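You operate a simulated robot arm through the tools that you are given. There is no shell and no other tool. Be economical: measure what you need, move in short steps, check, and stop when the job is done.

Carry out the task below with a simulated robot arm. There is one attempt and no reset: what you move stays moved.

TASK
Wipe the drawer unit clean, then set the sandbag beside it on top.
Fine: use the wiping pad from the teal drawer, put it back in and shut the drawer.
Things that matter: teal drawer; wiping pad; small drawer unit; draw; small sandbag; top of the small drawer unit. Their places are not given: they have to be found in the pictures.

It is judged by the outcome, as a careful person would: the job done as asked, and still so three seconds after it is handed in. It fails if anything else is knocked over, pushed out of place, dropped, spilled or broken.

THE ROBOT
A 6-joint arm with a two-finger parallel gripper, fixed in place. Base frame: the origin is at the foot of the arm, x ahead of it, y to its left, z up; the work surface is at about z = 0.74. Lengths are in m, angles in rad, forces in N, time in s.
With the tool pointing down near the work surface it reaches from about 0.26 to 0.68 m from the base axis. Its first joint turns from -1.152 to 1.152 rad. Payload 2.9 kg.
Tool frame: the origin (TCP) lies between the finger pads and is the grasp point; the fingertips stand 0.03 m ahead of it; z points along the fingers, y is the line along which they close. The gripper opens to 0.11 m. The fingers are 0.02 m wide and 0.01 m thick; the gripper's body (0.048 by 0.112 m) begins 0.055 m behind the TCP.
Orientation is that of the tool frame in the base frame, as a unit quaternion [w, x, y, z]. With the fingers straight down and closing along the base's y, the tool's x points along the base's -x, its y along +y and its z along -z.

THE INTERFACE
- The arm moves only by the tool apply_moves. Its argument "motion" is a list of rows, each an object of numbers (a shift or turn left out is 0, a gripper value left out holds the last): "x", "y", "z": the shift along the tool's x, y, z in units of 500 mm (1.0 is 500 mm); "wx", "wy", "wz": the turn, a rotation vector about the tool's x, y, z in units of 60 degrees (1.0 is 60 degrees); "fingers": the finger opening in m, from 0 to 0.11. In form: [{"x": .., "y": .., "z": .., "wx": .., "wy": .., "wz": .., "fingers": ..}, ...]. A call has 1 to 20 rows; each row is the pose to reach, as a shift and turn from the pose commanded when the call began, along the tool's axes at that moment. A call with a number of a shift or a turn outside -1 to 1 is refused whole. A row lasts 0.2 s, in which the tool goes at most 0.05 m and 0.15 rad; a call with a longer step from one row to the next is refused whole, and so is a gripper value outside its range. A pose out of reach is approached as far as the arm can. The call stops where the force on the tool passes 40 N (or 10 N more than at its start, if that is more) or the arm is blocked; 0.2 s more then pass. The fingers move at their own pace (about 0.108 m/s each) and stop on an object; they squeeze with about 40 N. The grip force told is the motor's: it shows also when the fingers shut on nothing. Time passes only in rows, and 0.2 s behind the last, so rows that repeat a pose let the fingers close. It gives the time, the measured TCP pose, the force on the tool (base axes), the opening and the grip force at its end, in the units of the frame above (readings bear some noise).
- Cameras (640 x 400 px; columns grow to the right, rows downward): "scene" is fixed at [0.0656, 0.4251, 1.3892]; the picture's right is [-0.86, -0.52, 0.00], its down [-0.27, 0.45, -0.85] and it looks along [0.44, -0.73, -0.52] (base axes); focal length 351 px, centre (320, 200). "wrist" rides on the gripper at [-0.036, 0, -0.057] in the tool frame; the picture's right is [0.00, -1.00, 0.00], its down [0.97, 0.00, -0.24] and it looks along [0.24, 0.00, 0.97] (tool axes); focal length 218 px, centre (320, 200).
- snapshot(camera): a new picture of that camera. No time passes.
- measure_at(camera, pixels): for up to 12 pixels [column, row] of the newest picture of that camera ("zoom" is the newest enlarged one), the place [x, y, z] in the base frame of the surface seen there, good to about 0.003 m. No time passes.
- enlarge(camera, box): a new picture of the part [left, top, right, bottom] of that camera's present view, enlarged. No time passes.
- job_done(): hands the job in; it is judged then, once.

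Work in short steps. Measure before you move; look again where a grasp or a placing could have gone wrong, and mend it. You have 80 turns and 38 pictures in all, those below and enlarged ones among them. Open the gripper and draw the arm clear of the work before you hand the job in, unless the task says otherwise; then end with one line.

The tools are called after "Request:" as a command line: name --argument value ..., lists and objects as JSON in quotes. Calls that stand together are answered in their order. apply_moves: Moves the arm, as the interface text tells. Its arguments: {"type":"object","properties":{"motion":{"type":"array","items":{"type":"object","properties":{"x":{"type":"number"},"y":{"type":"number"},"z":{"type":"number"},"wx":{"type":"number"},"wy":{"type":"number"},"wz":{"type":"number"},"fingers":{"type":"number"}}}}},"required":["motion"]} The other tools are called the same way: snapshot (camera) takes a picture; measure_at (camera, pixels) gives the place of the surface under pixels of a picture; enlarge (camera, box) takes an enlarged picture of a part of a camera's view; job_done () hands the job in.

At the start:

```text
time_s: 0.0
eef_pos: [0.4407, -0.2622, 1.0689]
tool_rot: [-0.001, 0.0, 1.0, 0.0]
force: [0.6, 0.6, -0.4]
grip_width: 0.1101
finger_force: 0.2
```

scene: 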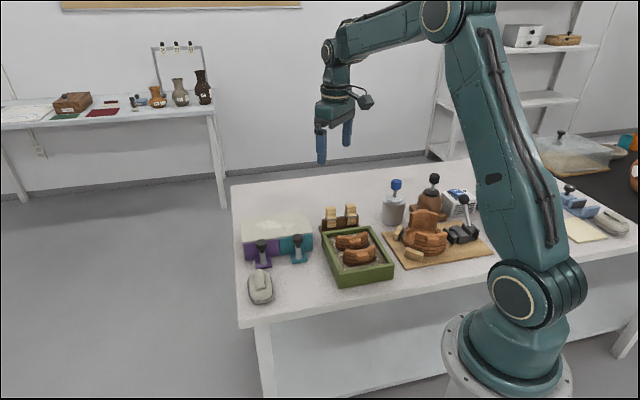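
wrist: 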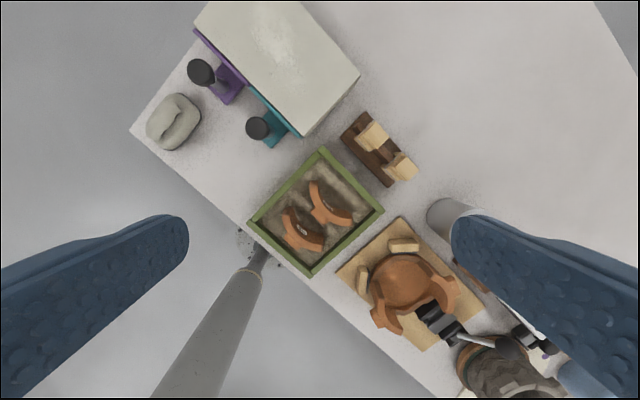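

I look closer at the drawer unit (scene about 240-315, 215-305).

Request:
enlarge --camera "scene" --box '[220, 190, 380, 310]'

Request:
enlarge --camera "wrist" --box '[120, 0, 400, 175]'

```text
3.33 times, centred on (300, 250) of scene
```

zoom: 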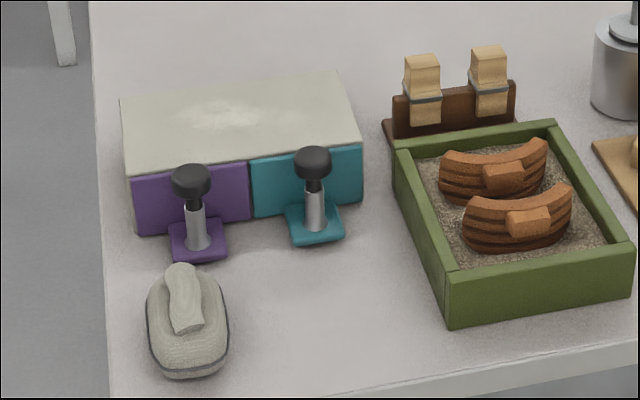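

```text
2.29 times, centred on (260, 88) of wrist
```

zoom: 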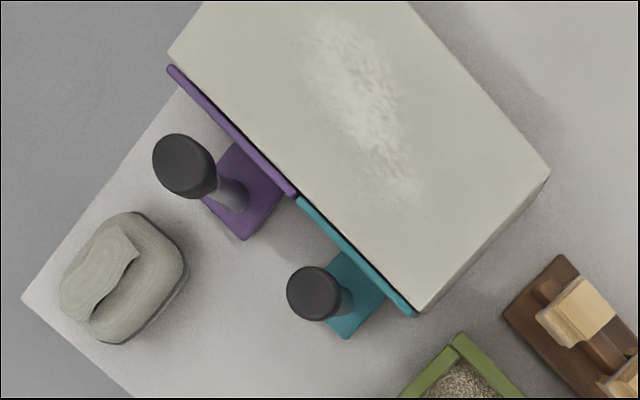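

The dust patch is on the top; the drawers have upright post handles; the sandbag lies in front of the purple drawer. Measure key points.

Request:
measure_at --camera "zoom" --pixels '[[172, 55], [547, 172], [415, 308], [297, 190], [312, 292], [345, 325], [375, 275], [115, 245], [110, 335], [170, 230], [320, 30], [410, 200]]'

Request:
measure_at --camera "scene" --pixels '[[250, 220], [307, 215], [310, 232], [242, 232], [298, 239], [298, 248], [299, 260], [267, 234], [262, 280], [262, 293], [285, 218], [325, 227]]'

Request:
measure_at --camera "wrist" --pixels '[[202, 72], [258, 127], [358, 76], [196, 25], [131, 130], [320, 150], [250, 222], [275, 40], [380, 210], [312, 274], [368, 112], [303, 10]]'

```text
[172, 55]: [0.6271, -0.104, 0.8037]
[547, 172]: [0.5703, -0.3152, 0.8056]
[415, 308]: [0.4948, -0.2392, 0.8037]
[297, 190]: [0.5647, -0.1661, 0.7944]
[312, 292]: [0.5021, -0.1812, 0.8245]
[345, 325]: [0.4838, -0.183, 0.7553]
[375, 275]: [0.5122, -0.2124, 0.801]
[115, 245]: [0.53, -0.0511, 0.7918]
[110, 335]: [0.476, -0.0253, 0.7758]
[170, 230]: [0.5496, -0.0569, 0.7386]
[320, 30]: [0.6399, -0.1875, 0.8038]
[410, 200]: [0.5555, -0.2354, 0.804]
```

```text
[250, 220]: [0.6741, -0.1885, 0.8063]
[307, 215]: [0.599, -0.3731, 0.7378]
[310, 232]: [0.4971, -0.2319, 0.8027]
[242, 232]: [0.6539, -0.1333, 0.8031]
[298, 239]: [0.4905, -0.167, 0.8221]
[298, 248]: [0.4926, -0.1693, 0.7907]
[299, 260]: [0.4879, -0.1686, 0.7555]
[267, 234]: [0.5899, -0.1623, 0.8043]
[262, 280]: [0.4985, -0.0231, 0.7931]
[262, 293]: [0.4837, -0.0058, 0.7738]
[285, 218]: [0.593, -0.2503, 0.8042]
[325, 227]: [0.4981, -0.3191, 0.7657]
```

```text
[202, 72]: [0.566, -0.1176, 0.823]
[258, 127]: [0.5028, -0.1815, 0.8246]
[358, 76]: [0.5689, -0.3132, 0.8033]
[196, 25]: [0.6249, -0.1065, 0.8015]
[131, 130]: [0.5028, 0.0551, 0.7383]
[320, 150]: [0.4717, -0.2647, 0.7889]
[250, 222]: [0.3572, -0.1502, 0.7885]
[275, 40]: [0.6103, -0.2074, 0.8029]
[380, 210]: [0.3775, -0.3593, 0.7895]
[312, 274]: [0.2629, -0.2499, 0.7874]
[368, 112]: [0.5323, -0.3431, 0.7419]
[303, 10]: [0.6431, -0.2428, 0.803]
```

Unit is at ~45°, teal knob at about (0.500,-0.179,0.825). I turn the tool so x is the outward pull direction and hover over the knob.

Request:
apply_moves --motion '[{"x": -0.02, "y": 0.028, "z": 0.057, "wz": 0.124, "fingers": 0.06}, {"x": -0.04, "y": 0.056, "z": 0.113, "wz": 0.248}, {"x": -0.06, "y": 0.083, "z": 0.17, "wz": 0.372}, {"x": -0.08, "y": 0.111, "z": 0.227, "wz": 0.495}, {"x": -0.1, "y": 0.139, "z": 0.283, "wz": 0.619}, {"x": -0.1186, "y": 0.1664, "z": 0.338, "wz": 0.743}, {"x": -0.1186, "y": 0.1664, "z": 0.338, "wz": 0.743}]'

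Request:
snapshot --camera "wrist"

```text
time_s: 1.6
eef_pos: [0.5024, -0.1797, 0.8994]
tool_rot: [0.0, 0.381, 0.925, 0.0]
force: [1.2, 0.3, 0.0]
grip_width: 0.06
finger_force: 0.0
```

```text
33 pictures are left
```

wrist: 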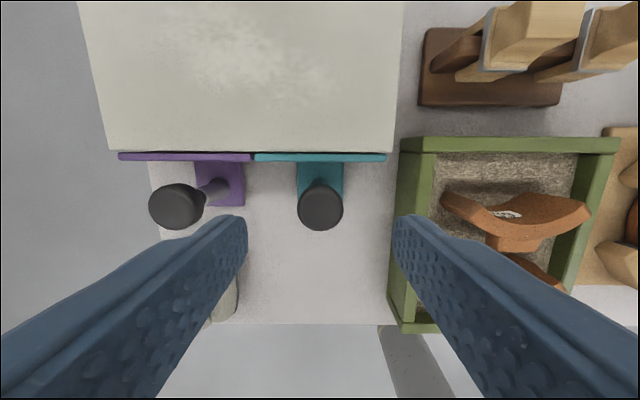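

Aligned; descend over the knob and close.

Request:
apply_moves --motion '[{"x": -0.004, "z": 0.06}, {"x": -0.006, "z": 0.12}, {"x": -0.006, "z": 0.17}, {"x": -0.006, "z": 0.2}, {"x": -0.006, "z": 0.2, "fingers": 0.0}, {"x": -0.006, "z": 0.2}, {"x": -0.006, "z": 0.2}]'

```text
time_s: 3.2
eef_pos: [0.5015, -0.181, 0.8015]
tool_rot: [-0.001, 0.38, 0.925, 0.001]
force: [1.8, 1.6, -2.4]
grip_width: 0.0303
finger_force: 45.0
```

Knob held (0.030 m). Pull out along tool x by 0.05 first.

Request:
apply_moves --motion '[{"x": 0.02}, {"x": 0.04}, {"x": 0.06}, {"x": 0.08}, {"x": 0.1}, {"x": 0.12}]'

Request:
snapshot --camera "scene"

```text
time_s: 4.6
eef_pos: [0.4606, -0.1385, 0.8007]
tool_rot: [0.0, 0.378, 0.926, 0.001]
force: [9.1, 9.2, -5.4]
grip_width: 0.0301
finger_force: 44.8
```

```text
32 pictures are left
```

scene: 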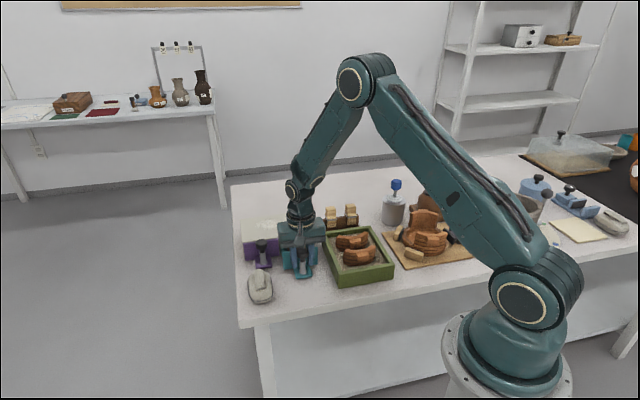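

Request:
snapshot --camera "wrist"

Request:
enlarge --camera "scene" --box '[230, 200, 350, 300]'

```text
31 pictures are left
```

wrist: 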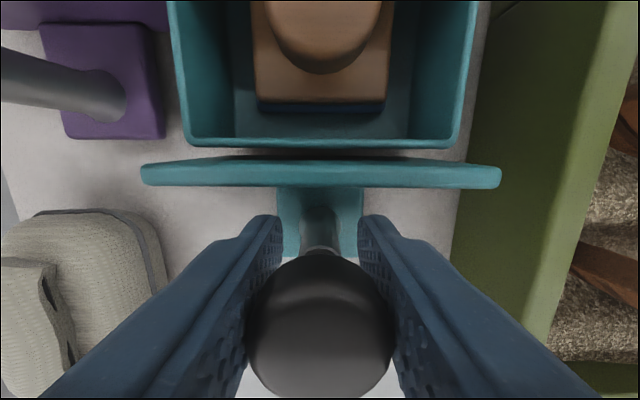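

```text
4.00 times, centred on (290, 250) of scene
```

zoom: 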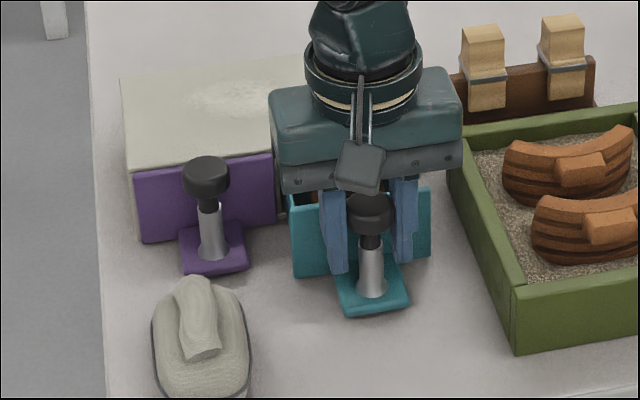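

Drawer opened 6 cm and the pad (wood block, dark sole, round handle) is visible. Measure it before pulling further.

Request:
measure_at --camera "wrist" --pixels '[[320, 40], [320, 5], [258, 85], [385, 85], [320, 108], [190, 130], [450, 130], [320, 170], [210, 60], [320, 130], [262, 5], [388, 5]]'

```text
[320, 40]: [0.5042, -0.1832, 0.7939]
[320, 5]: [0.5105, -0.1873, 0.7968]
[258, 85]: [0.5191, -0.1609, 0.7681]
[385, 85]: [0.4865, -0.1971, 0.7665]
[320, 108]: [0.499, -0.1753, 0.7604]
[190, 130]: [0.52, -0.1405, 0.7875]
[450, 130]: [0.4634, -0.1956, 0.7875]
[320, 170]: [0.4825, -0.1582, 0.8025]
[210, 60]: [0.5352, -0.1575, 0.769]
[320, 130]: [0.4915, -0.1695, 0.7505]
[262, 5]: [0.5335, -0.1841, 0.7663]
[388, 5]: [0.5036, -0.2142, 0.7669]
```

Pull another 2 cm, watching force.

Request:
apply_moves --motion '[{"x": 0.015}, {"x": 0.03}, {"x": 0.04}, {"x": 0.04}]'

Request:
snapshot --camera "wrist"

```text
time_s: 5.6
eef_pos: [0.4455, -0.125, 0.8001]
tool_rot: [0.003, 0.378, 0.926, 0.001]
force: [13.5, 14.8, 29.9]
grip_width: 0.0303
finger_force: 44.9
```

```text
29 pictures are left
```

wrist: 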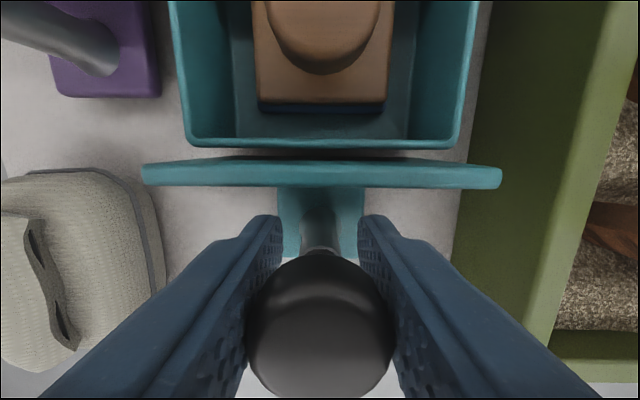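

Now open ~8 cm with force rising; stop here, release and rise to look.

Request:
apply_moves --motion '[{"fingers": 0.06}, {"fingers": 0.06}, {"z": -0.05}, {"z": -0.12}, {"x": -0.05, "z": -0.2}, {"x": -0.1, "z": -0.28}, {"x": -0.14, "z": -0.32}, {"x": -0.14, "z": -0.32}]'

Request:
snapshot --camera "wrist"

```text
time_s: 7.4
eef_pos: [0.4921, -0.174, 0.9589]
tool_rot: [-0.001, 0.379, 0.925, 0.0]
force: [-0.3, -0.6, -0.6]
grip_width: 0.0599
finger_force: 0.0
```

```text
28 pictures are left
```

wrist: 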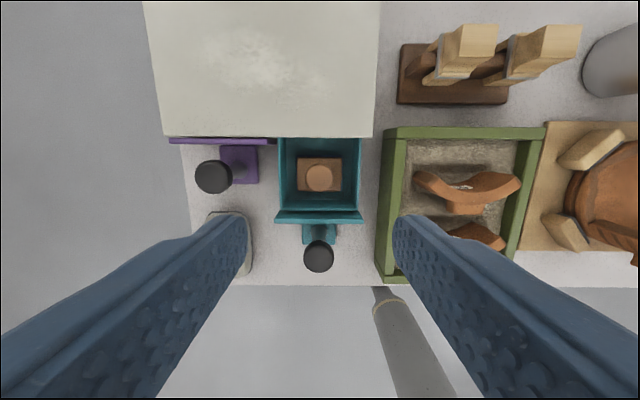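

The pad with its round knob is fully exposed at (320,176). Enlarge and measure.

Request:
enlarge --camera "wrist" --box '[260, 125, 380, 200]'

Request:
measure_at --camera "wrist" --pixels '[[320, 177], [300, 160], [340, 160], [340, 189], [299, 189], [282, 208], [355, 208], [318, 215], [167, 133], [372, 134], [320, 250], [379, 20]]'

Request:
measure_at --camera "zoom" --pixels '[[320, 245], [320, 275], [320, 300], [270, 265], [375, 265], [320, 330], [220, 150], [420, 150]]'

```text
5.33 times, centred on (320, 162) of wrist
```

zoom: 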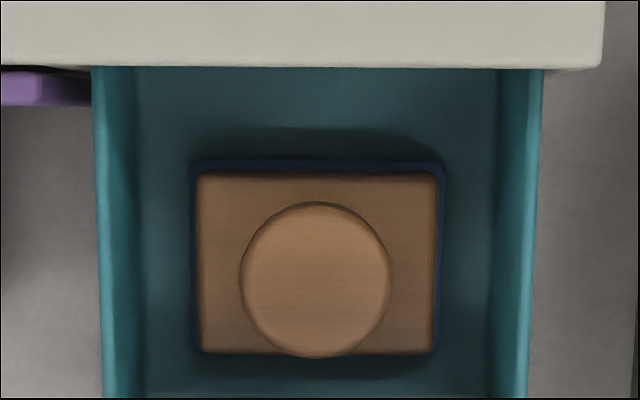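

```text
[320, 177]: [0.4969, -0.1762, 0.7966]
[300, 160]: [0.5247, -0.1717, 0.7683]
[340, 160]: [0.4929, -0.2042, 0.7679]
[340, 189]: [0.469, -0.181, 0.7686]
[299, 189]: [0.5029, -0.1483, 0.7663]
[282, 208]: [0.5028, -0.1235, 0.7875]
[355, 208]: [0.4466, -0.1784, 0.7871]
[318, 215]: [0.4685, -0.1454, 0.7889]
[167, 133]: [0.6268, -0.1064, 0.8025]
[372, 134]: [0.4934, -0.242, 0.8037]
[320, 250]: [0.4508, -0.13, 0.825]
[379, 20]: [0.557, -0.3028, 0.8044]
```

```text
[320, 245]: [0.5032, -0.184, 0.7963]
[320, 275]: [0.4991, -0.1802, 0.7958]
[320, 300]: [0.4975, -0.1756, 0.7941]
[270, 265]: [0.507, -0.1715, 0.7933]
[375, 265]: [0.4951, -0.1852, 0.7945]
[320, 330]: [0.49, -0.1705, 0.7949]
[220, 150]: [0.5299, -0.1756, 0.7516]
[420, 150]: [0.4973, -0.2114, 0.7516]
```

Knob centre ≈ (0.499,-0.178), top 0.797; block top 0.768. Lower so the tips are at ~0.773 and grip the knob.

Request:
apply_moves --motion '[{"x": -0.016, "y": 0.004, "z": 0.08, "fingers": 0.046}, {"x": -0.016, "y": 0.004, "z": 0.16}, {"x": -0.016, "y": 0.004, "z": 0.22}, {"x": -0.016, "y": 0.004, "z": 0.27}, {"x": -0.016, "y": 0.004, "z": 0.3}, {"x": -0.016, "y": 0.004, "z": 0.311}, {"x": -0.016, "y": 0.004, "z": 0.311}]'

Request:
snapshot --camera "wrist"

```text
time_s: 9.0
eef_pos: [0.5, -0.1789, 0.8057]
tool_rot: [0.0, 0.379, 0.925, 0.0]
force: [-0.2, 0.2, 0.1]
grip_width: 0.0457
finger_force: 0.0
```

```text
26 pictures are left
```

wrist: 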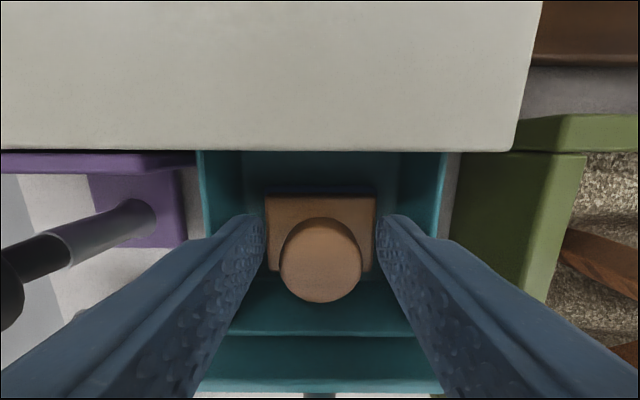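

Well placed; lower 3 mm and close.

Request:
apply_moves --motion '[{"z": 0.006}, {"z": 0.006, "fingers": 0.0}, {"z": 0.006}, {"z": 0.006}]'

```text
time_s: 10.0
eef_pos: [0.5016, -0.1791, 0.8012]
tool_rot: [0.001, 0.379, 0.925, 0.0]
force: [-0.5, -0.3, 1.5]
grip_width: 0.0282
finger_force: 40.2
```

Gripped at 0.028. Lift.

Request:
apply_moves --motion '[{"z": -0.03}, {"z": -0.08}, {"z": -0.14}, {"z": -0.2}, {"z": -0.2}]'

Request:
snapshot --camera "wrist"

Request:
enlarge --camera "scene" --box '[220, 180, 350, 280]'

```text
time_s: 11.2
eef_pos: [0.5029, -0.1767, 0.9031]
tool_rot: [0.0, 0.379, 0.925, -0.001]
force: [0.6, 0.3, 0.2]
grip_width: 0.0002
finger_force: 37.6
```

```text
25 pictures are left
```

wrist: 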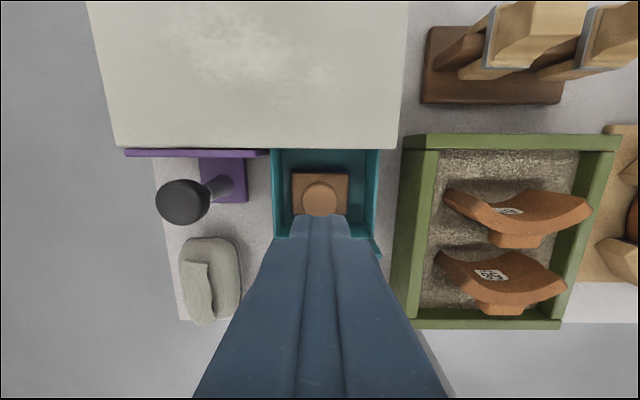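

```text
4.00 times, centred on (285, 230) of scene
```

zoom: 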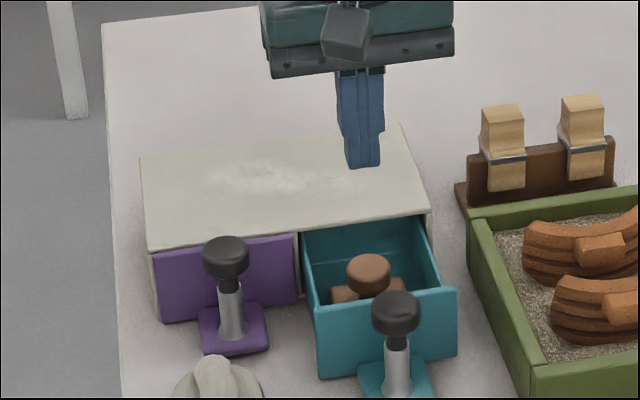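

The pad slipped out of the grip; it stands still in the drawer. Look at the knob's shape closer.

Request:
enlarge --camera "scene" --box '[291, 230, 331, 260]'

Request:
measure_at --camera "wrist" --pixels '[[320, 185], [320, 200], [304, 197], [337, 197], [293, 175], [347, 175], [347, 211], [293, 211], [275, 232], [376, 232], [120, 147], [396, 147]]'

```text
13.33 times, centred on (311, 245) of scene
```

zoom: 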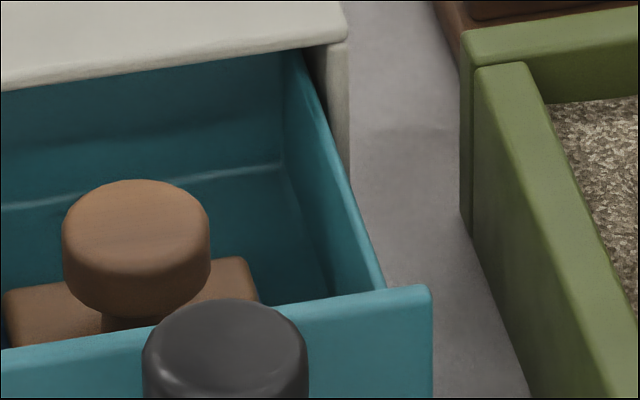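

```text
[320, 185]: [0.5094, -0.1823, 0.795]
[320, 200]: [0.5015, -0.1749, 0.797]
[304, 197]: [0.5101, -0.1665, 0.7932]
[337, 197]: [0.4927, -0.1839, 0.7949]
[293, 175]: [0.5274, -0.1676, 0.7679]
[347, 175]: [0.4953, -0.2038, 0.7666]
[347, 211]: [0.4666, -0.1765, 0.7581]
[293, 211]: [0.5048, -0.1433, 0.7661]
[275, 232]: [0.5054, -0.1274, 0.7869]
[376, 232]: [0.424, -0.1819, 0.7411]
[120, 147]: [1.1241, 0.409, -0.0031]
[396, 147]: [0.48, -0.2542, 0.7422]
```

Mushroom knob, head at ~0.78–0.797. Re-grip a hair lower, then lift slowly with a check.

Request:
apply_moves --motion '[{"z": 0.0, "fingers": 0.046}, {"z": 0.06}, {"z": 0.12}, {"z": 0.17}, {"z": 0.2}, {"z": 0.21}, {"z": 0.21}, {"z": 0.21, "fingers": 0.0}, {"z": 0.21}, {"z": 0.21}, {"z": 0.21}, {"z": 0.21}]'

```text
time_s: 13.8
eef_pos: [0.5032, -0.1778, 0.7965]
tool_rot: [0.002, 0.379, 0.925, 0.001]
force: [3.0, 2.6, 22.3]
grip_width: 0.0282
finger_force: 39.8
```

Tips now rest on the block (22 N). Lift slowly.

Request:
apply_moves --motion '[{"z": -0.003}, {"z": -0.006}, {"z": -0.01}, {"z": -0.016}, {"z": -0.022}, {"z": -0.03}, {"z": -0.03}]'

```text
time_s: 15.4
eef_pos: [0.5037, -0.1781, 0.8104]
tool_rot: [0.0, 0.379, 0.925, -0.001]
force: [0.6, 0.4, -1.4]
grip_width: 0.0283
finger_force: 39.7
```

Request:
apply_moves --motion '[{"z": -0.01}, {"z": -0.02}, {"z": -0.03}, {"z": -0.04}, {"z": -0.05}, {"z": -0.06}, {"z": -0.07}, {"z": -0.08}, {"z": -0.08}]'

Request:
snapshot --camera "wrist"

```text
time_s: 17.4
eef_pos: [0.5003, -0.1791, 0.8521]
tool_rot: [0.0, 0.379, 0.925, 0.0]
force: [0.7, -0.6, -1.0]
grip_width: 0.0281
finger_force: 40.1
```

```text
22 pictures are left
```

wrist: 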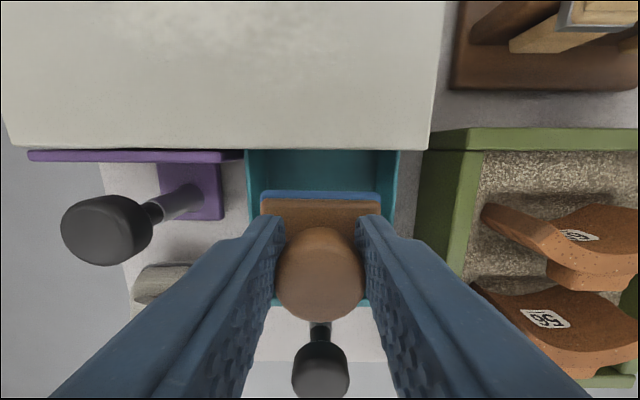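

Pad held. Rise 6 cm and look at the dust patch.

Request:
apply_moves --motion '[{"z": -0.03}, {"z": -0.06}, {"z": -0.09, "x": -0.02}, {"z": -0.12, "x": -0.05}, {"z": -0.12, "x": -0.05}]'

Request:
enlarge --camera "wrist" --box '[60, 0, 460, 250]'

```text
time_s: 18.6
eef_pos: [0.5181, -0.1944, 0.9108]
tool_rot: [-0.001, 0.379, 0.925, 0.0]
force: [-1.1, 0.4, -0.7]
grip_width: 0.0283
finger_force: 39.9
```

```text
1.60 times, centred on (260, 125) of wrist
```

zoom: 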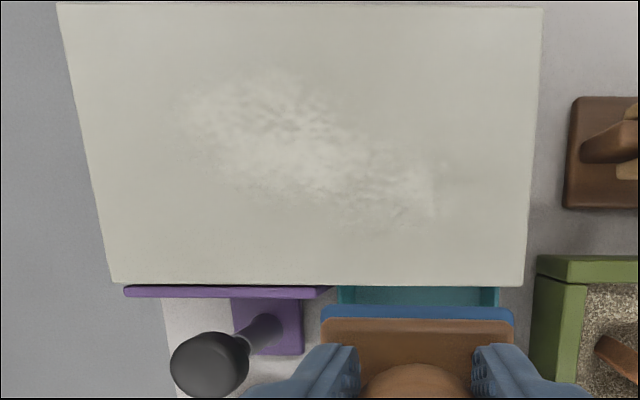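

Request:
measure_at --camera "zoom" --pixels '[[180, 110], [240, 70], [300, 85], [440, 165], [435, 215], [380, 225], [270, 195], [215, 160], [320, 145], [65, 8], [538, 12], [522, 280]]'

```text
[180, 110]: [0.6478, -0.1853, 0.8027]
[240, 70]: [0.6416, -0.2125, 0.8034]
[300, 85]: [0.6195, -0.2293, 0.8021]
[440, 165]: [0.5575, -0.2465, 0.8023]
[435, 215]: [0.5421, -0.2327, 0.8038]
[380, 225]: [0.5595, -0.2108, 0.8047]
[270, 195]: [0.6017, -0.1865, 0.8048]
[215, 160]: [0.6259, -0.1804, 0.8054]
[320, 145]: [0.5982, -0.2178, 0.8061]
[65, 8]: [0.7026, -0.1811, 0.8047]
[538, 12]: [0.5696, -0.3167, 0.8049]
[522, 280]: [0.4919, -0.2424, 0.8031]
```

Dust spans roughly 12×7 cm in the unit's axes. Move over it and lower to just above contact.

Request:
apply_moves --motion '[{"x": -0.05, "y": 0.01}, {"x": -0.1, "y": 0.022}, {"x": -0.112, "y": 0.022, "z": 0.04}, {"x": -0.112, "y": 0.022, "z": 0.08}, {"x": -0.112, "y": 0.022, "z": 0.104}, {"x": -0.112, "y": 0.022, "z": 0.11}, {"x": -0.112, "y": 0.022, "z": 0.114}, {"x": -0.112, "y": 0.022, "z": 0.114}]'

```text
time_s: 20.4
eef_pos: [0.5677, -0.227, 0.8535]
tool_rot: [0.0, 0.38, 0.925, 0.0]
force: [-0.3, 0.1, -0.9]
grip_width: 0.0282
finger_force: 40.1
```

Request:
apply_moves --motion '[{"z": 0.003}, {"z": 0.006}, {"z": 0.008}, {"z": 0.008}]'

```text
time_s: 21.4
eef_pos: [0.5671, -0.2281, 0.8517]
tool_rot: [0.0, 0.379, 0.925, 0.0]
force: [0.4, -0.3, -0.7]
grip_width: 0.0281
finger_force: 39.7
```

Request:
apply_moves --motion '[{"z": 0.003}, {"z": 0.006}, {"z": 0.008}, {"z": 0.008}]'

```text
time_s: 22.4
eef_pos: [0.5662, -0.2283, 0.8515]
tool_rot: [0.002, 0.38, 0.925, 0.0]
force: [-11.2, 0.2, 36.1]
grip_width: 0.0282
finger_force: 39.7
```

Contact, too hard (36 N). Ease off ~3 mm.

Request:
apply_moves --motion '[{"z": -0.003}, {"z": -0.005}, {"z": -0.005}]'

```text
time_s: 23.2
eef_pos: [0.5675, -0.2286, 0.8503]
tool_rot: [0.003, 0.38, 0.925, 0.0]
force: [4.8, -5.9, 20.0]
grip_width: 0.0283
finger_force: 40.3
```

Request:
apply_moves --motion '[{"z": -0.003}, {"z": -0.003, "y": -0.02}, {"z": -0.003, "y": -0.05}, {"z": -0.003, "y": -0.02}, {"z": -0.003, "y": 0.02}, {"z": -0.003, "y": 0.06}, {"z": -0.003, "y": 0.06}]'

Request:
snapshot --camera "wrist"

```text
time_s: 24.8
eef_pos: [0.5896, -0.2055, 0.8506]
tool_rot: [-0.001, 0.379, 0.925, 0.0]
force: [1.3, 0.1, 0.1]
grip_width: 0.028
finger_force: 40.2
```

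```text
20 pictures are left
```

wrist: 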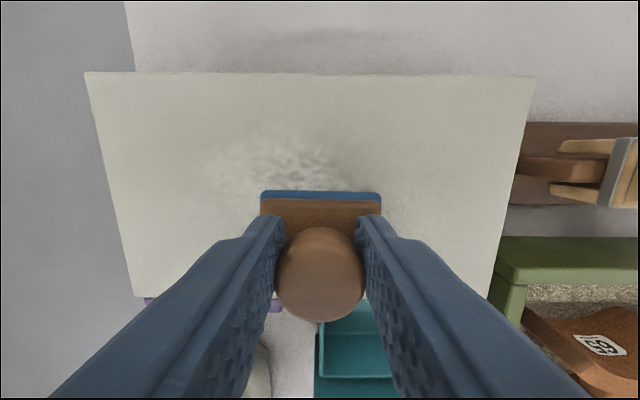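

Dust is coming off. Press ~1 mm more and run strokes across the patch.

Request:
apply_moves --motion '[{"z": 0.0015}, {"z": 0.0015, "y": 0.04}, {"z": 0.0015, "y": 0.08}, {"z": 0.0015, "y": 0.125}, {"z": 0.0015, "y": 0.125, "x": -0.035}, {"z": 0.0015, "y": 0.08, "x": -0.035}, {"z": 0.0015, "y": 0.04, "x": -0.035}, {"z": 0.0015, "y": 0.0, "x": -0.035}, {"z": 0.0015, "y": -0.04, "x": -0.035}, {"z": 0.0015, "y": -0.08, "x": -0.035}, {"z": 0.0015, "y": -0.12, "x": -0.035}]'

Request:
snapshot --camera "wrist"

```text
time_s: 27.2
eef_pos: [0.5566, -0.2622, 0.8495]
tool_rot: [-0.001, 0.38, 0.925, 0.0]
force: [-0.4, 0.6, 2.0]
grip_width: 0.0283
finger_force: 39.9
```

```text
19 pictures are left
```

wrist: 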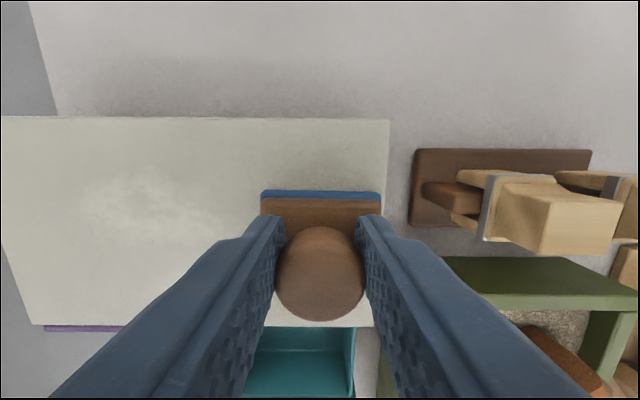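

Some dust remains at (80-210, 175-245). Measure it.

Request:
measure_at --camera "wrist" --pixels '[[85, 195], [130, 175], [150, 195], [190, 215], [215, 230], [110, 230], [150, 240], [263, 195], [378, 195], [388, 120], [30, 322], [373, 325]]'

```text
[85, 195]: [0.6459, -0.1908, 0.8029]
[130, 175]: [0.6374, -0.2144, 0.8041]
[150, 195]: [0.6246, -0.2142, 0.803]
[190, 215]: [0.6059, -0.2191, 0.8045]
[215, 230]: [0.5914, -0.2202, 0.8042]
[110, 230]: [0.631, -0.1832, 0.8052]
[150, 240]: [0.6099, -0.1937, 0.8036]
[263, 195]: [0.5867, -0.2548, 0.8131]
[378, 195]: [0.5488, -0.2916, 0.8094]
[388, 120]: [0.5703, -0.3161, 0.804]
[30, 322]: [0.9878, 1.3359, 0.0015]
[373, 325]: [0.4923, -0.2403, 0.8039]
```

Request:
apply_moves --motion '[{"z": 0.001, "y": 0.06, "x": -0.02}, {"z": 0.002, "y": 0.1, "x": -0.026}, {"z": 0.003, "y": 0.14, "x": -0.026}, {"z": 0.003, "y": 0.18, "x": -0.026}, {"z": 0.003, "y": 0.22, "x": -0.026}, {"z": 0.003, "y": 0.25, "x": -0.026}, {"z": 0.003, "y": 0.25, "x": 0.006}, {"z": 0.003, "y": 0.21, "x": 0.006}, {"z": 0.003, "y": 0.17, "x": 0.006}, {"z": 0.003, "y": 0.13, "x": 0.006}, {"z": 0.003, "y": 0.09, "x": 0.006}, {"z": 0.003, "y": 0.05, "x": 0.01}, {"z": 0.003, "y": 0.01, "x": 0.02}]'

Request:
snapshot --camera "wrist"

```text
time_s: 30.0
eef_pos: [0.5573, -0.2499, 0.8493]
tool_rot: [0.003, 0.379, 0.925, 0.0]
force: [8.0, 5.5, 25.3]
grip_width: 0.0283
finger_force: 40.4
```

```text
18 pictures are left
```

wrist: 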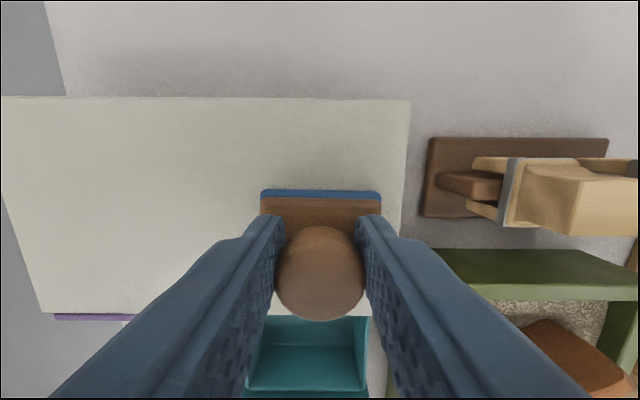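

Clean as visible; one more pass along the nearer part, then lift and look.

Request:
apply_moves --motion '[{"z": -0.001, "x": 0.02}, {"z": -0.001, "x": 0.04}, {"z": -0.001, "x": 0.04, "y": 0.04}, {"z": -0.001, "x": 0.04, "y": 0.08}, {"z": -0.001, "x": 0.04, "y": 0.12}, {"z": -0.001, "x": 0.04, "y": 0.16}, {"z": -0.001, "x": 0.04, "y": 0.2}, {"z": -0.02, "x": 0.04, "y": 0.2}, {"z": -0.06, "x": 0.06, "y": 0.16}, {"z": -0.12, "x": 0.1, "y": 0.1}, {"z": -0.12, "x": 0.14, "y": 0.05}, {"z": -0.12, "x": 0.14, "y": 0.05}]'

Request:
enlarge --camera "wrist" --box '[60, 0, 460, 250]'

```text
time_s: 32.6
eef_pos: [0.5235, -0.1832, 0.9072]
tool_rot: [0.0, 0.379, 0.926, 0.0]
force: [1.3, -0.1, 0.0]
grip_width: 0.0283
finger_force: 39.5
```

```text
1.60 times, centred on (260, 125) of wrist
```

zoom: 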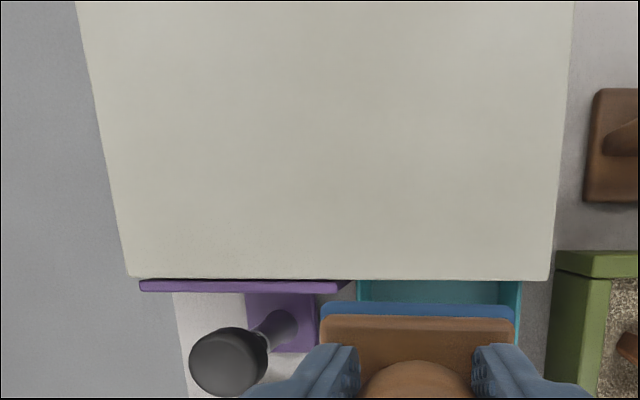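

Top is clean. Align over the open drawer and check.

Request:
apply_moves --motion '[{"x": 0.02, "y": -0.012}, {"x": 0.037, "y": -0.023}, {"x": 0.037, "y": -0.023}]'

Request:
snapshot --camera "wrist"

Request:
snapshot --camera "scene"

Request:
measure_at --camera "wrist" --pixels '[[135, 148], [395, 148], [274, 170], [377, 170], [262, 170], [385, 170]]'

```text
time_s: 33.4
eef_pos: [0.5004, -0.1792, 0.909]
tool_rot: [-0.001, 0.379, 0.925, 0.0]
force: [0.5, -0.7, -0.9]
grip_width: 0.028
finger_force: 39.8
```

```text
16 pictures are left
```

wrist: 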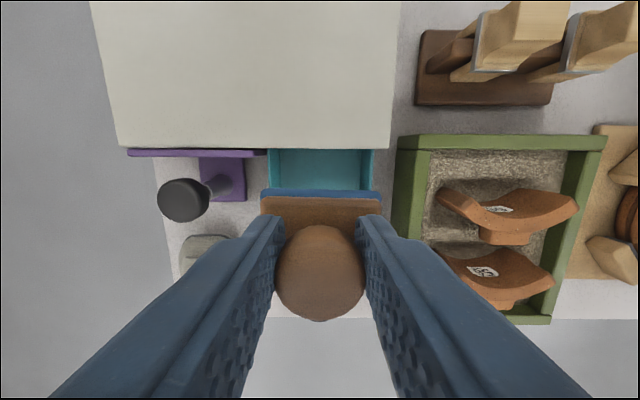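

```text
15 pictures are left
```

scene: 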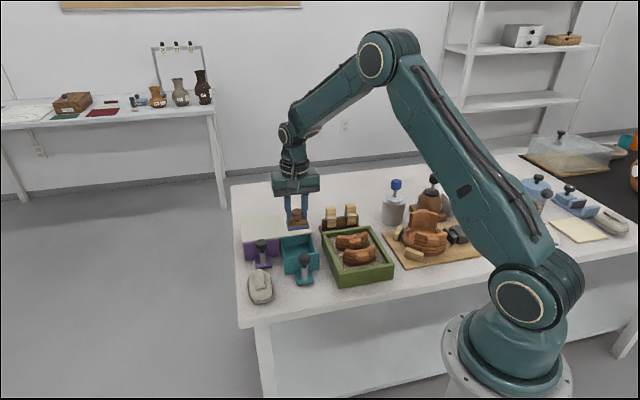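

```text
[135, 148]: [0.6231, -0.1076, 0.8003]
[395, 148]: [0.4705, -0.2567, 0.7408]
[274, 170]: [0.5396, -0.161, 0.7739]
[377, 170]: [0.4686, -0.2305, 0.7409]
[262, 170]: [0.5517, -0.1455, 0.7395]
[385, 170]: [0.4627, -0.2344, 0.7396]
```

Drawer unchanged, pad centred over it. Lower.

Request:
apply_moves --motion '[{"z": 0.05}, {"z": 0.1}, {"z": 0.15}, {"z": 0.18}, {"z": 0.2}, {"z": 0.208}, {"z": 0.214}, {"z": 0.214}]'

```text
time_s: 35.2
eef_pos: [0.5012, -0.1781, 0.8002]
tool_rot: [0.0, 0.379, 0.926, 0.0]
force: [-0.3, 0.0, -0.8]
grip_width: 0.028
finger_force: 39.5
```

Request:
apply_moves --motion '[{"z": 0.002}, {"z": 0.004}, {"z": 0.005}, {"z": 0.005}]'

```text
time_s: 36.2
eef_pos: [0.5015, -0.1789, 0.799]
tool_rot: [0.0, 0.38, 0.925, 0.0]
force: [0.6, -0.1, -0.5]
grip_width: 0.0278
finger_force: 40.1
```

Request:
apply_moves --motion '[{"z": 0.002}, {"z": 0.004}, {"z": 0.004}]'

```text
time_s: 37.0
eef_pos: [0.5018, -0.1798, 0.7958]
tool_rot: [0.001, 0.379, 0.925, 0.0]
force: [-0.8, -0.2, 5.5]
grip_width: 0.0282
finger_force: 40.2
```

Contact (5.5 N). Release to 0.046 and rise.

Request:
apply_moves --motion '[{"z": -0.001, "fingers": 0.044}, {"z": -0.001}, {"z": -0.03}, {"z": -0.08}, {"z": -0.15}, {"z": -0.22}, {"z": -0.3}, {"z": -0.3}]'

Request:
snapshot --camera "wrist"

```text
time_s: 38.8
eef_pos: [0.5018, -0.1773, 0.9452]
tool_rot: [0.0, 0.379, 0.925, -0.001]
force: [0.5, -0.1, 0.5]
grip_width: 0.044
finger_force: 0.1
```

```text
14 pictures are left
```

wrist: 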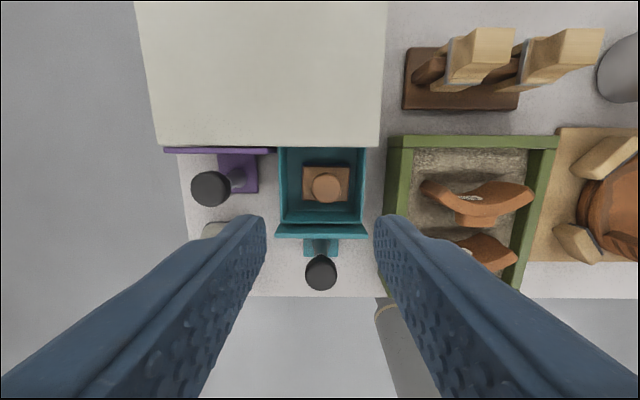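

Pad is back. Move to the teal knob and grip it.

Request:
apply_moves --motion '[{"x": 0.05, "fingers": 0.06}, {"x": 0.1, "y": -0.003}, {"x": 0.152, "y": -0.006}, {"x": 0.152, "y": -0.006, "z": 0.08}, {"x": 0.152, "y": -0.006, "z": 0.16}, {"x": 0.152, "y": -0.006, "z": 0.23}, {"x": 0.152, "y": -0.006, "z": 0.286}, {"x": 0.152, "y": -0.006, "z": 0.286, "fingers": 0.0}, {"x": 0.152, "y": -0.006, "z": 0.286}, {"x": 0.152, "y": -0.006, "z": 0.286}]'

```text
time_s: 41.2
eef_pos: [0.4476, -0.1266, 0.8052]
tool_rot: [0.003, 0.376, 0.927, 0.004]
force: [3.1, 3.4, -4.0]
grip_width: 0.0301
finger_force: 44.7
stopped in row 10: the force on the tool passed its limit (the readings are from after the stop); the commanded pose is now the measured one
```

Gripped. Push in slowly.

Request:
apply_moves --motion '[{"x": -0.015}, {"x": -0.03}, {"x": -0.045}, {"x": -0.06}, {"x": -0.075}, {"x": -0.09}, {"x": -0.105}, {"x": -0.12}, {"x": -0.135}, {"x": -0.145}, {"x": -0.15}, {"x": -0.15}]'

```text
time_s: 43.8
eef_pos: [0.5, -0.1803, 0.8049]
tool_rot: [0.003, 0.377, 0.926, 0.003]
force: [2.2, 3.0, 0.8]
grip_width: 0.03
finger_force: 45.4
```

Request:
apply_moves --motion '[{"x": -0.003}, {"x": -0.006}, {"x": -0.006}]'

```text
time_s: 44.6
eef_pos: [0.5028, -0.1819, 0.8046]
tool_rot: [0.002, 0.378, 0.926, 0.003]
force: [-4.1, -6.0, 1.8]
grip_width: 0.0302
finger_force: 45.0
```

Closed position reached. Release, rise and look at both the drawer and the sandbag.

Request:
apply_moves --motion '[{"fingers": 0.06}, {"fingers": 0.06}, {"z": -0.06}, {"z": -0.12}, {"z": -0.2}, {"z": -0.28, "y": 0.05}, {"z": -0.34, "y": 0.1}, {"z": -0.34, "y": 0.1, "fingers": 0.1}, {"z": -0.34, "y": 0.1}]'

Request:
snapshot --camera "wrist"

Request:
enlarge --camera "scene" --box '[225, 205, 335, 310]'

```text
time_s: 46.6
eef_pos: [0.537, -0.151, 0.974]
tool_rot: [0.003, 0.376, 0.927, 0.004]
force: [0.8, 0.1, -0.9]
grip_width: 0.0999
finger_force: 0.1
```

```text
13 pictures are left
```

wrist: 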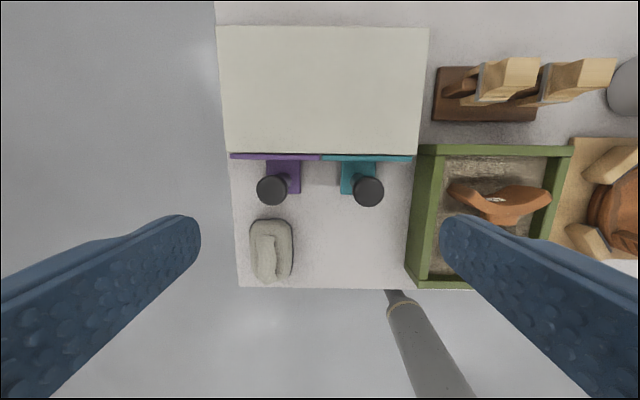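

```text
3.81 times, centred on (280, 258) of scene
```

zoom: 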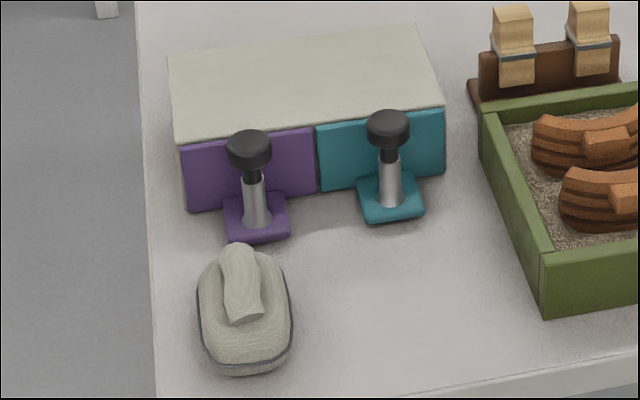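

Drawer shut, top clean. Measure the sandbag.

Request:
enlarge --camera "wrist" --box '[230, 205, 326, 295]'

Request:
measure_at --camera "wrist" --pixels '[[264, 240], [266, 255], [268, 275], [254, 230], [288, 230], [252, 265], [290, 265], [271, 220], [271, 283], [282, 250], [272, 189], [240, 285]]'

Request:
measure_at --camera "zoom" --pixels '[[230, 160], [230, 230], [240, 320], [130, 130], [390, 130], [130, 300], [390, 300], [260, 70], [260, 370]]'

```text
4.44 times, centred on (278, 250) of wrist
```

zoom: 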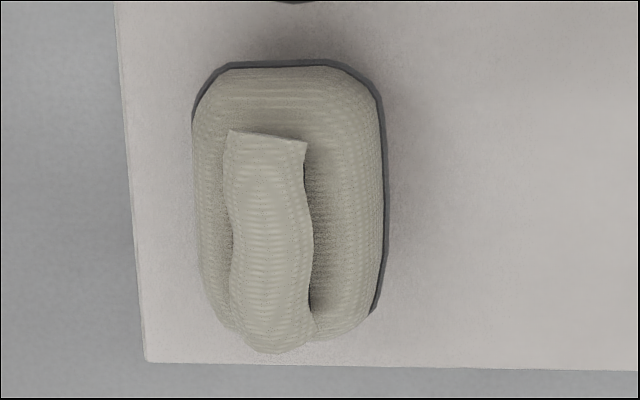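

```text
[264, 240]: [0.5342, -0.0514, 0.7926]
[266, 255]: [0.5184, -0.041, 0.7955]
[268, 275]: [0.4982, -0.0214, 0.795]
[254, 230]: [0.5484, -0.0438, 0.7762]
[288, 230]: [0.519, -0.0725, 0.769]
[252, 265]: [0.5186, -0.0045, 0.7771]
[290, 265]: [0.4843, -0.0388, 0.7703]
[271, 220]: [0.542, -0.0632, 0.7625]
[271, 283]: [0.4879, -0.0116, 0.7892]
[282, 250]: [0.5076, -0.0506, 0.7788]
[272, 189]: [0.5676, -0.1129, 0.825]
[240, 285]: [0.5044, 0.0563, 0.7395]
```

```text
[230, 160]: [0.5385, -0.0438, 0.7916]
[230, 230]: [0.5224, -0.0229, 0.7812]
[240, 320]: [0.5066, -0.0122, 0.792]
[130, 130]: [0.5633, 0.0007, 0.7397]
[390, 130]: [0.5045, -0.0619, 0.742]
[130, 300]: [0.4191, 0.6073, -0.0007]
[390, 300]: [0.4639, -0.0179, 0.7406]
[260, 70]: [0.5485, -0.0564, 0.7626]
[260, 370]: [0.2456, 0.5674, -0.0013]
```

Bag centre ≈ (0.515,-0.036), ~5.5 cm wide, top 0.779 plus strap to 0.795. Hover above it first.

Request:
apply_moves --motion '[{"x": 0.05, "y": 0.035, "fingers": 0.088}, {"x": 0.1, "y": 0.07}, {"x": 0.15, "y": 0.105}, {"x": 0.1925, "y": 0.135}, {"x": 0.1925, "y": 0.135, "z": 0.08}, {"x": 0.1925, "y": 0.135, "z": 0.15}, {"x": 0.1925, "y": 0.135, "z": 0.19}, {"x": 0.1925, "y": 0.135, "z": 0.19}]'

Request:
snapshot --camera "wrist"

```text
time_s: 48.4
eef_pos: [0.5165, -0.0284, 0.8793]
tool_rot: [0.002, 0.376, 0.927, 0.004]
force: [-1.2, -0.3, -0.5]
grip_width: 0.0879
finger_force: 0.0
```

```text
10 pictures are left
```

wrist: 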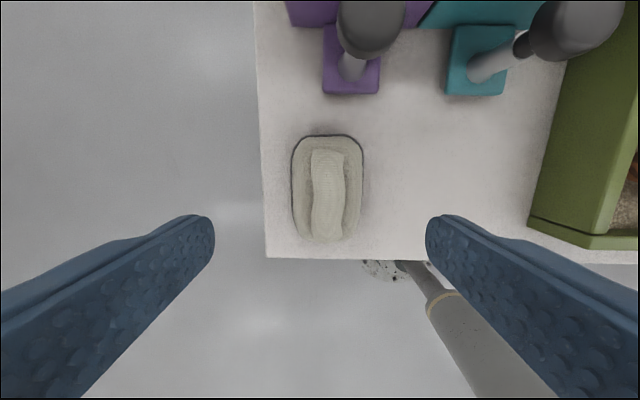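

Request:
measure_at --camera "wrist" --pixels '[[294, 190], [361, 190], [327, 138], [327, 240], [327, 190], [300, 190], [356, 190], [314, 180], [343, 180], [310, 200], [350, 200], [366, 190]]'

```text
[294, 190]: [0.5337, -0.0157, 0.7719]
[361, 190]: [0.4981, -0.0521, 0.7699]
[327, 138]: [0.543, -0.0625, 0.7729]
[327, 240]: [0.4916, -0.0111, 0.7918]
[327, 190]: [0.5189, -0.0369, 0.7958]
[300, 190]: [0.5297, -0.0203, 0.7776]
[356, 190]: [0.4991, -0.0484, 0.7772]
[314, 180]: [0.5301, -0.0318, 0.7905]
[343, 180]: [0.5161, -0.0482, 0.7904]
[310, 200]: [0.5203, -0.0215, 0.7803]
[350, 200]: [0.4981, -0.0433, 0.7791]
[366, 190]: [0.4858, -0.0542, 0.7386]
```

Bag centre (0.516,-0.035), aligned with the tool. Descend around it and grip.

Request:
apply_moves --motion '[{"x": -0.0085, "y": -0.01, "z": 0.05}, {"x": -0.0085, "y": -0.01, "z": 0.1}, {"x": -0.0085, "y": -0.01, "z": 0.15}, {"x": -0.0085, "y": -0.01, "z": 0.185}, {"x": -0.0085, "y": -0.01, "z": 0.2}, {"x": -0.0085, "y": -0.01, "z": 0.2}, {"x": -0.0085, "y": -0.01, "z": 0.2, "fingers": 0.0}, {"x": -0.0085, "y": -0.01, "z": 0.2}, {"x": -0.0085, "y": -0.01, "z": 0.2}, {"x": -0.0085, "y": -0.01, "z": 0.2}]'

```text
time_s: 50.6
eef_pos: [0.5153, -0.0351, 0.7801]
tool_rot: [0.002, 0.376, 0.927, 0.005]
force: [1.0, 0.6, 0.4]
grip_width: 0.0546
finger_force: 39.9
```

Gripped at 0.055 m. Lift slowly.

Request:
apply_moves --motion '[{"z": -0.01}, {"z": -0.02}, {"z": -0.03}, {"z": -0.045}, {"z": -0.06}, {"z": -0.08}, {"z": -0.1}, {"z": -0.1}]'

Request:
snapshot --camera "wrist"

```text
time_s: 52.4
eef_pos: [0.5158, -0.0354, 0.8298]
tool_rot: [0.002, 0.377, 0.926, 0.004]
force: [0.0, 0.1, -3.1]
grip_width: 0.0547
finger_force: 40.3
```

```text
9 pictures are left
```

wrist: 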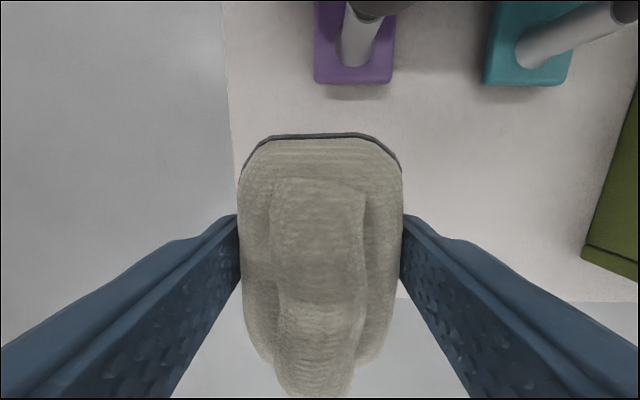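

Held. Rise further, carry over the unit's centre (0.598,-0.211).

Request:
apply_moves --motion '[{"z": -0.05}, {"z": -0.1}, {"z": -0.15}, {"z": -0.17}, {"x": -0.05, "y": -0.02, "z": -0.17}, {"x": -0.1, "y": -0.04, "z": -0.17}, {"x": -0.15, "y": -0.06, "z": -0.17}, {"x": -0.2, "y": -0.075, "z": -0.17}, {"x": -0.25, "y": -0.095, "z": -0.17}, {"x": -0.3, "y": -0.115, "z": -0.17}, {"x": -0.34, "y": -0.13, "z": -0.17}, {"x": -0.361, "y": -0.137, "z": -0.17}, {"x": -0.361, "y": -0.137, "z": -0.17}]'

Request:
snapshot --camera "wrist"

```text
time_s: 55.2
eef_pos: [0.5975, -0.2121, 0.9155]
tool_rot: [0.002, 0.377, 0.926, 0.004]
force: [0.7, 0.1, -2.9]
grip_width: 0.0547
finger_force: 39.9
```

```text
8 pictures are left
```

wrist: 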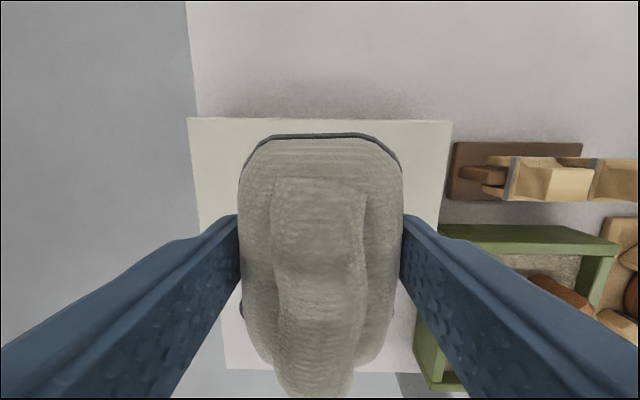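

Well centred. Lower to just above contact.

Request:
apply_moves --motion '[{"z": 0.04}, {"z": 0.08}, {"z": 0.11}, {"z": 0.128}, {"z": 0.136}, {"z": 0.14}, {"z": 0.14}]'

```text
time_s: 56.8
eef_pos: [0.5968, -0.2118, 0.846]
tool_rot: [0.002, 0.376, 0.927, 0.004]
force: [0.2, -0.1, -2.3]
grip_width: 0.0547
finger_force: 40.2
```

Request:
apply_moves --motion '[{"z": 0.002}, {"z": 0.004}, {"z": 0.005}, {"z": 0.005}]'

```text
time_s: 57.8
eef_pos: [0.5965, -0.212, 0.8423]
tool_rot: [0.003, 0.376, 0.926, 0.004]
force: [0.3, 0.6, -3.2]
grip_width: 0.0545
finger_force: 40.1
```

Request:
apply_moves --motion '[{"z": 0.002}, {"z": 0.004}, {"z": 0.004}]'

```text
time_s: 58.6
eef_pos: [0.5965, -0.2108, 0.8428]
tool_rot: [0.004, 0.377, 0.926, 0.004]
force: [-14.9, 0.4, 29.5]
grip_width: 0.0546
finger_force: 39.7
```

Contact. Ease 1.5 mm, release, and rise.

Request:
apply_moves --motion '[{"z": -0.003}, {"z": -0.003}, {"z": -0.003, "fingers": 0.09}, {"z": -0.003}, {"z": -0.003}, {"z": -0.05}, {"z": -0.1}, {"z": -0.18}, {"z": -0.26}, {"z": -0.32, "x": 0.08}, {"z": -0.32, "x": 0.16}, {"z": -0.32, "x": 0.2}, {"z": -0.32, "x": 0.2}]'

Request:
snapshot --camera "wrist"

Request:
enlarge --camera "scene" --box '[225, 180, 385, 300]'

```text
time_s: 61.4
eef_pos: [0.5246, -0.1387, 0.999]
tool_rot: [0.003, 0.376, 0.927, 0.004]
force: [0.4, 0.5, -0.4]
grip_width: 0.0899
finger_force: 0.1
```

```text
7 pictures are left
```

wrist: 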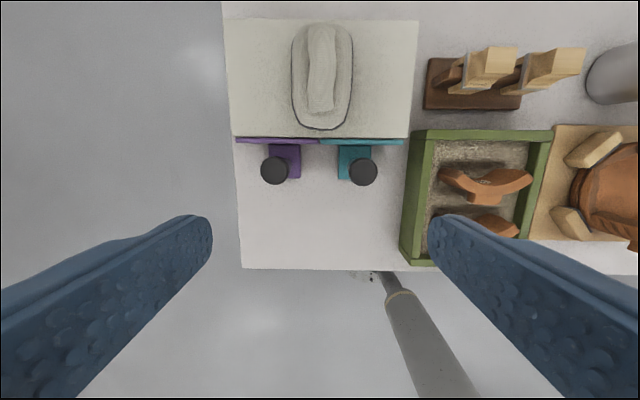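

```text
3.33 times, centred on (305, 240) of scene
```

zoom: 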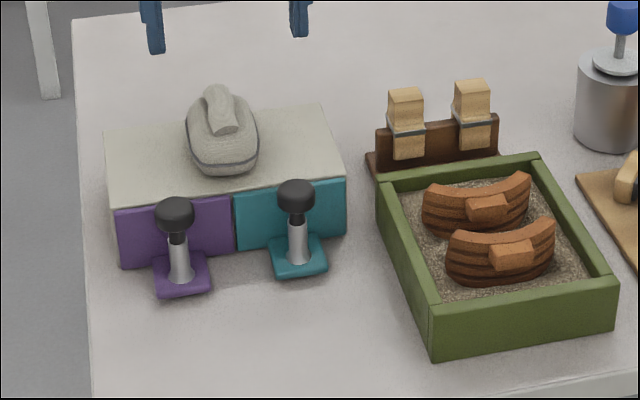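

The sandbag rests on the unit's top, which is clean. The teal drawer is flush with the purple one, and the gripper is open and clear, so I hand the job in.

Request:
job_done

```text
The job is handed in.
```

I wiped the top of the drawer unit clean, put the pad back in the teal drawer and shut it, and set the sandbag on top of the unit.
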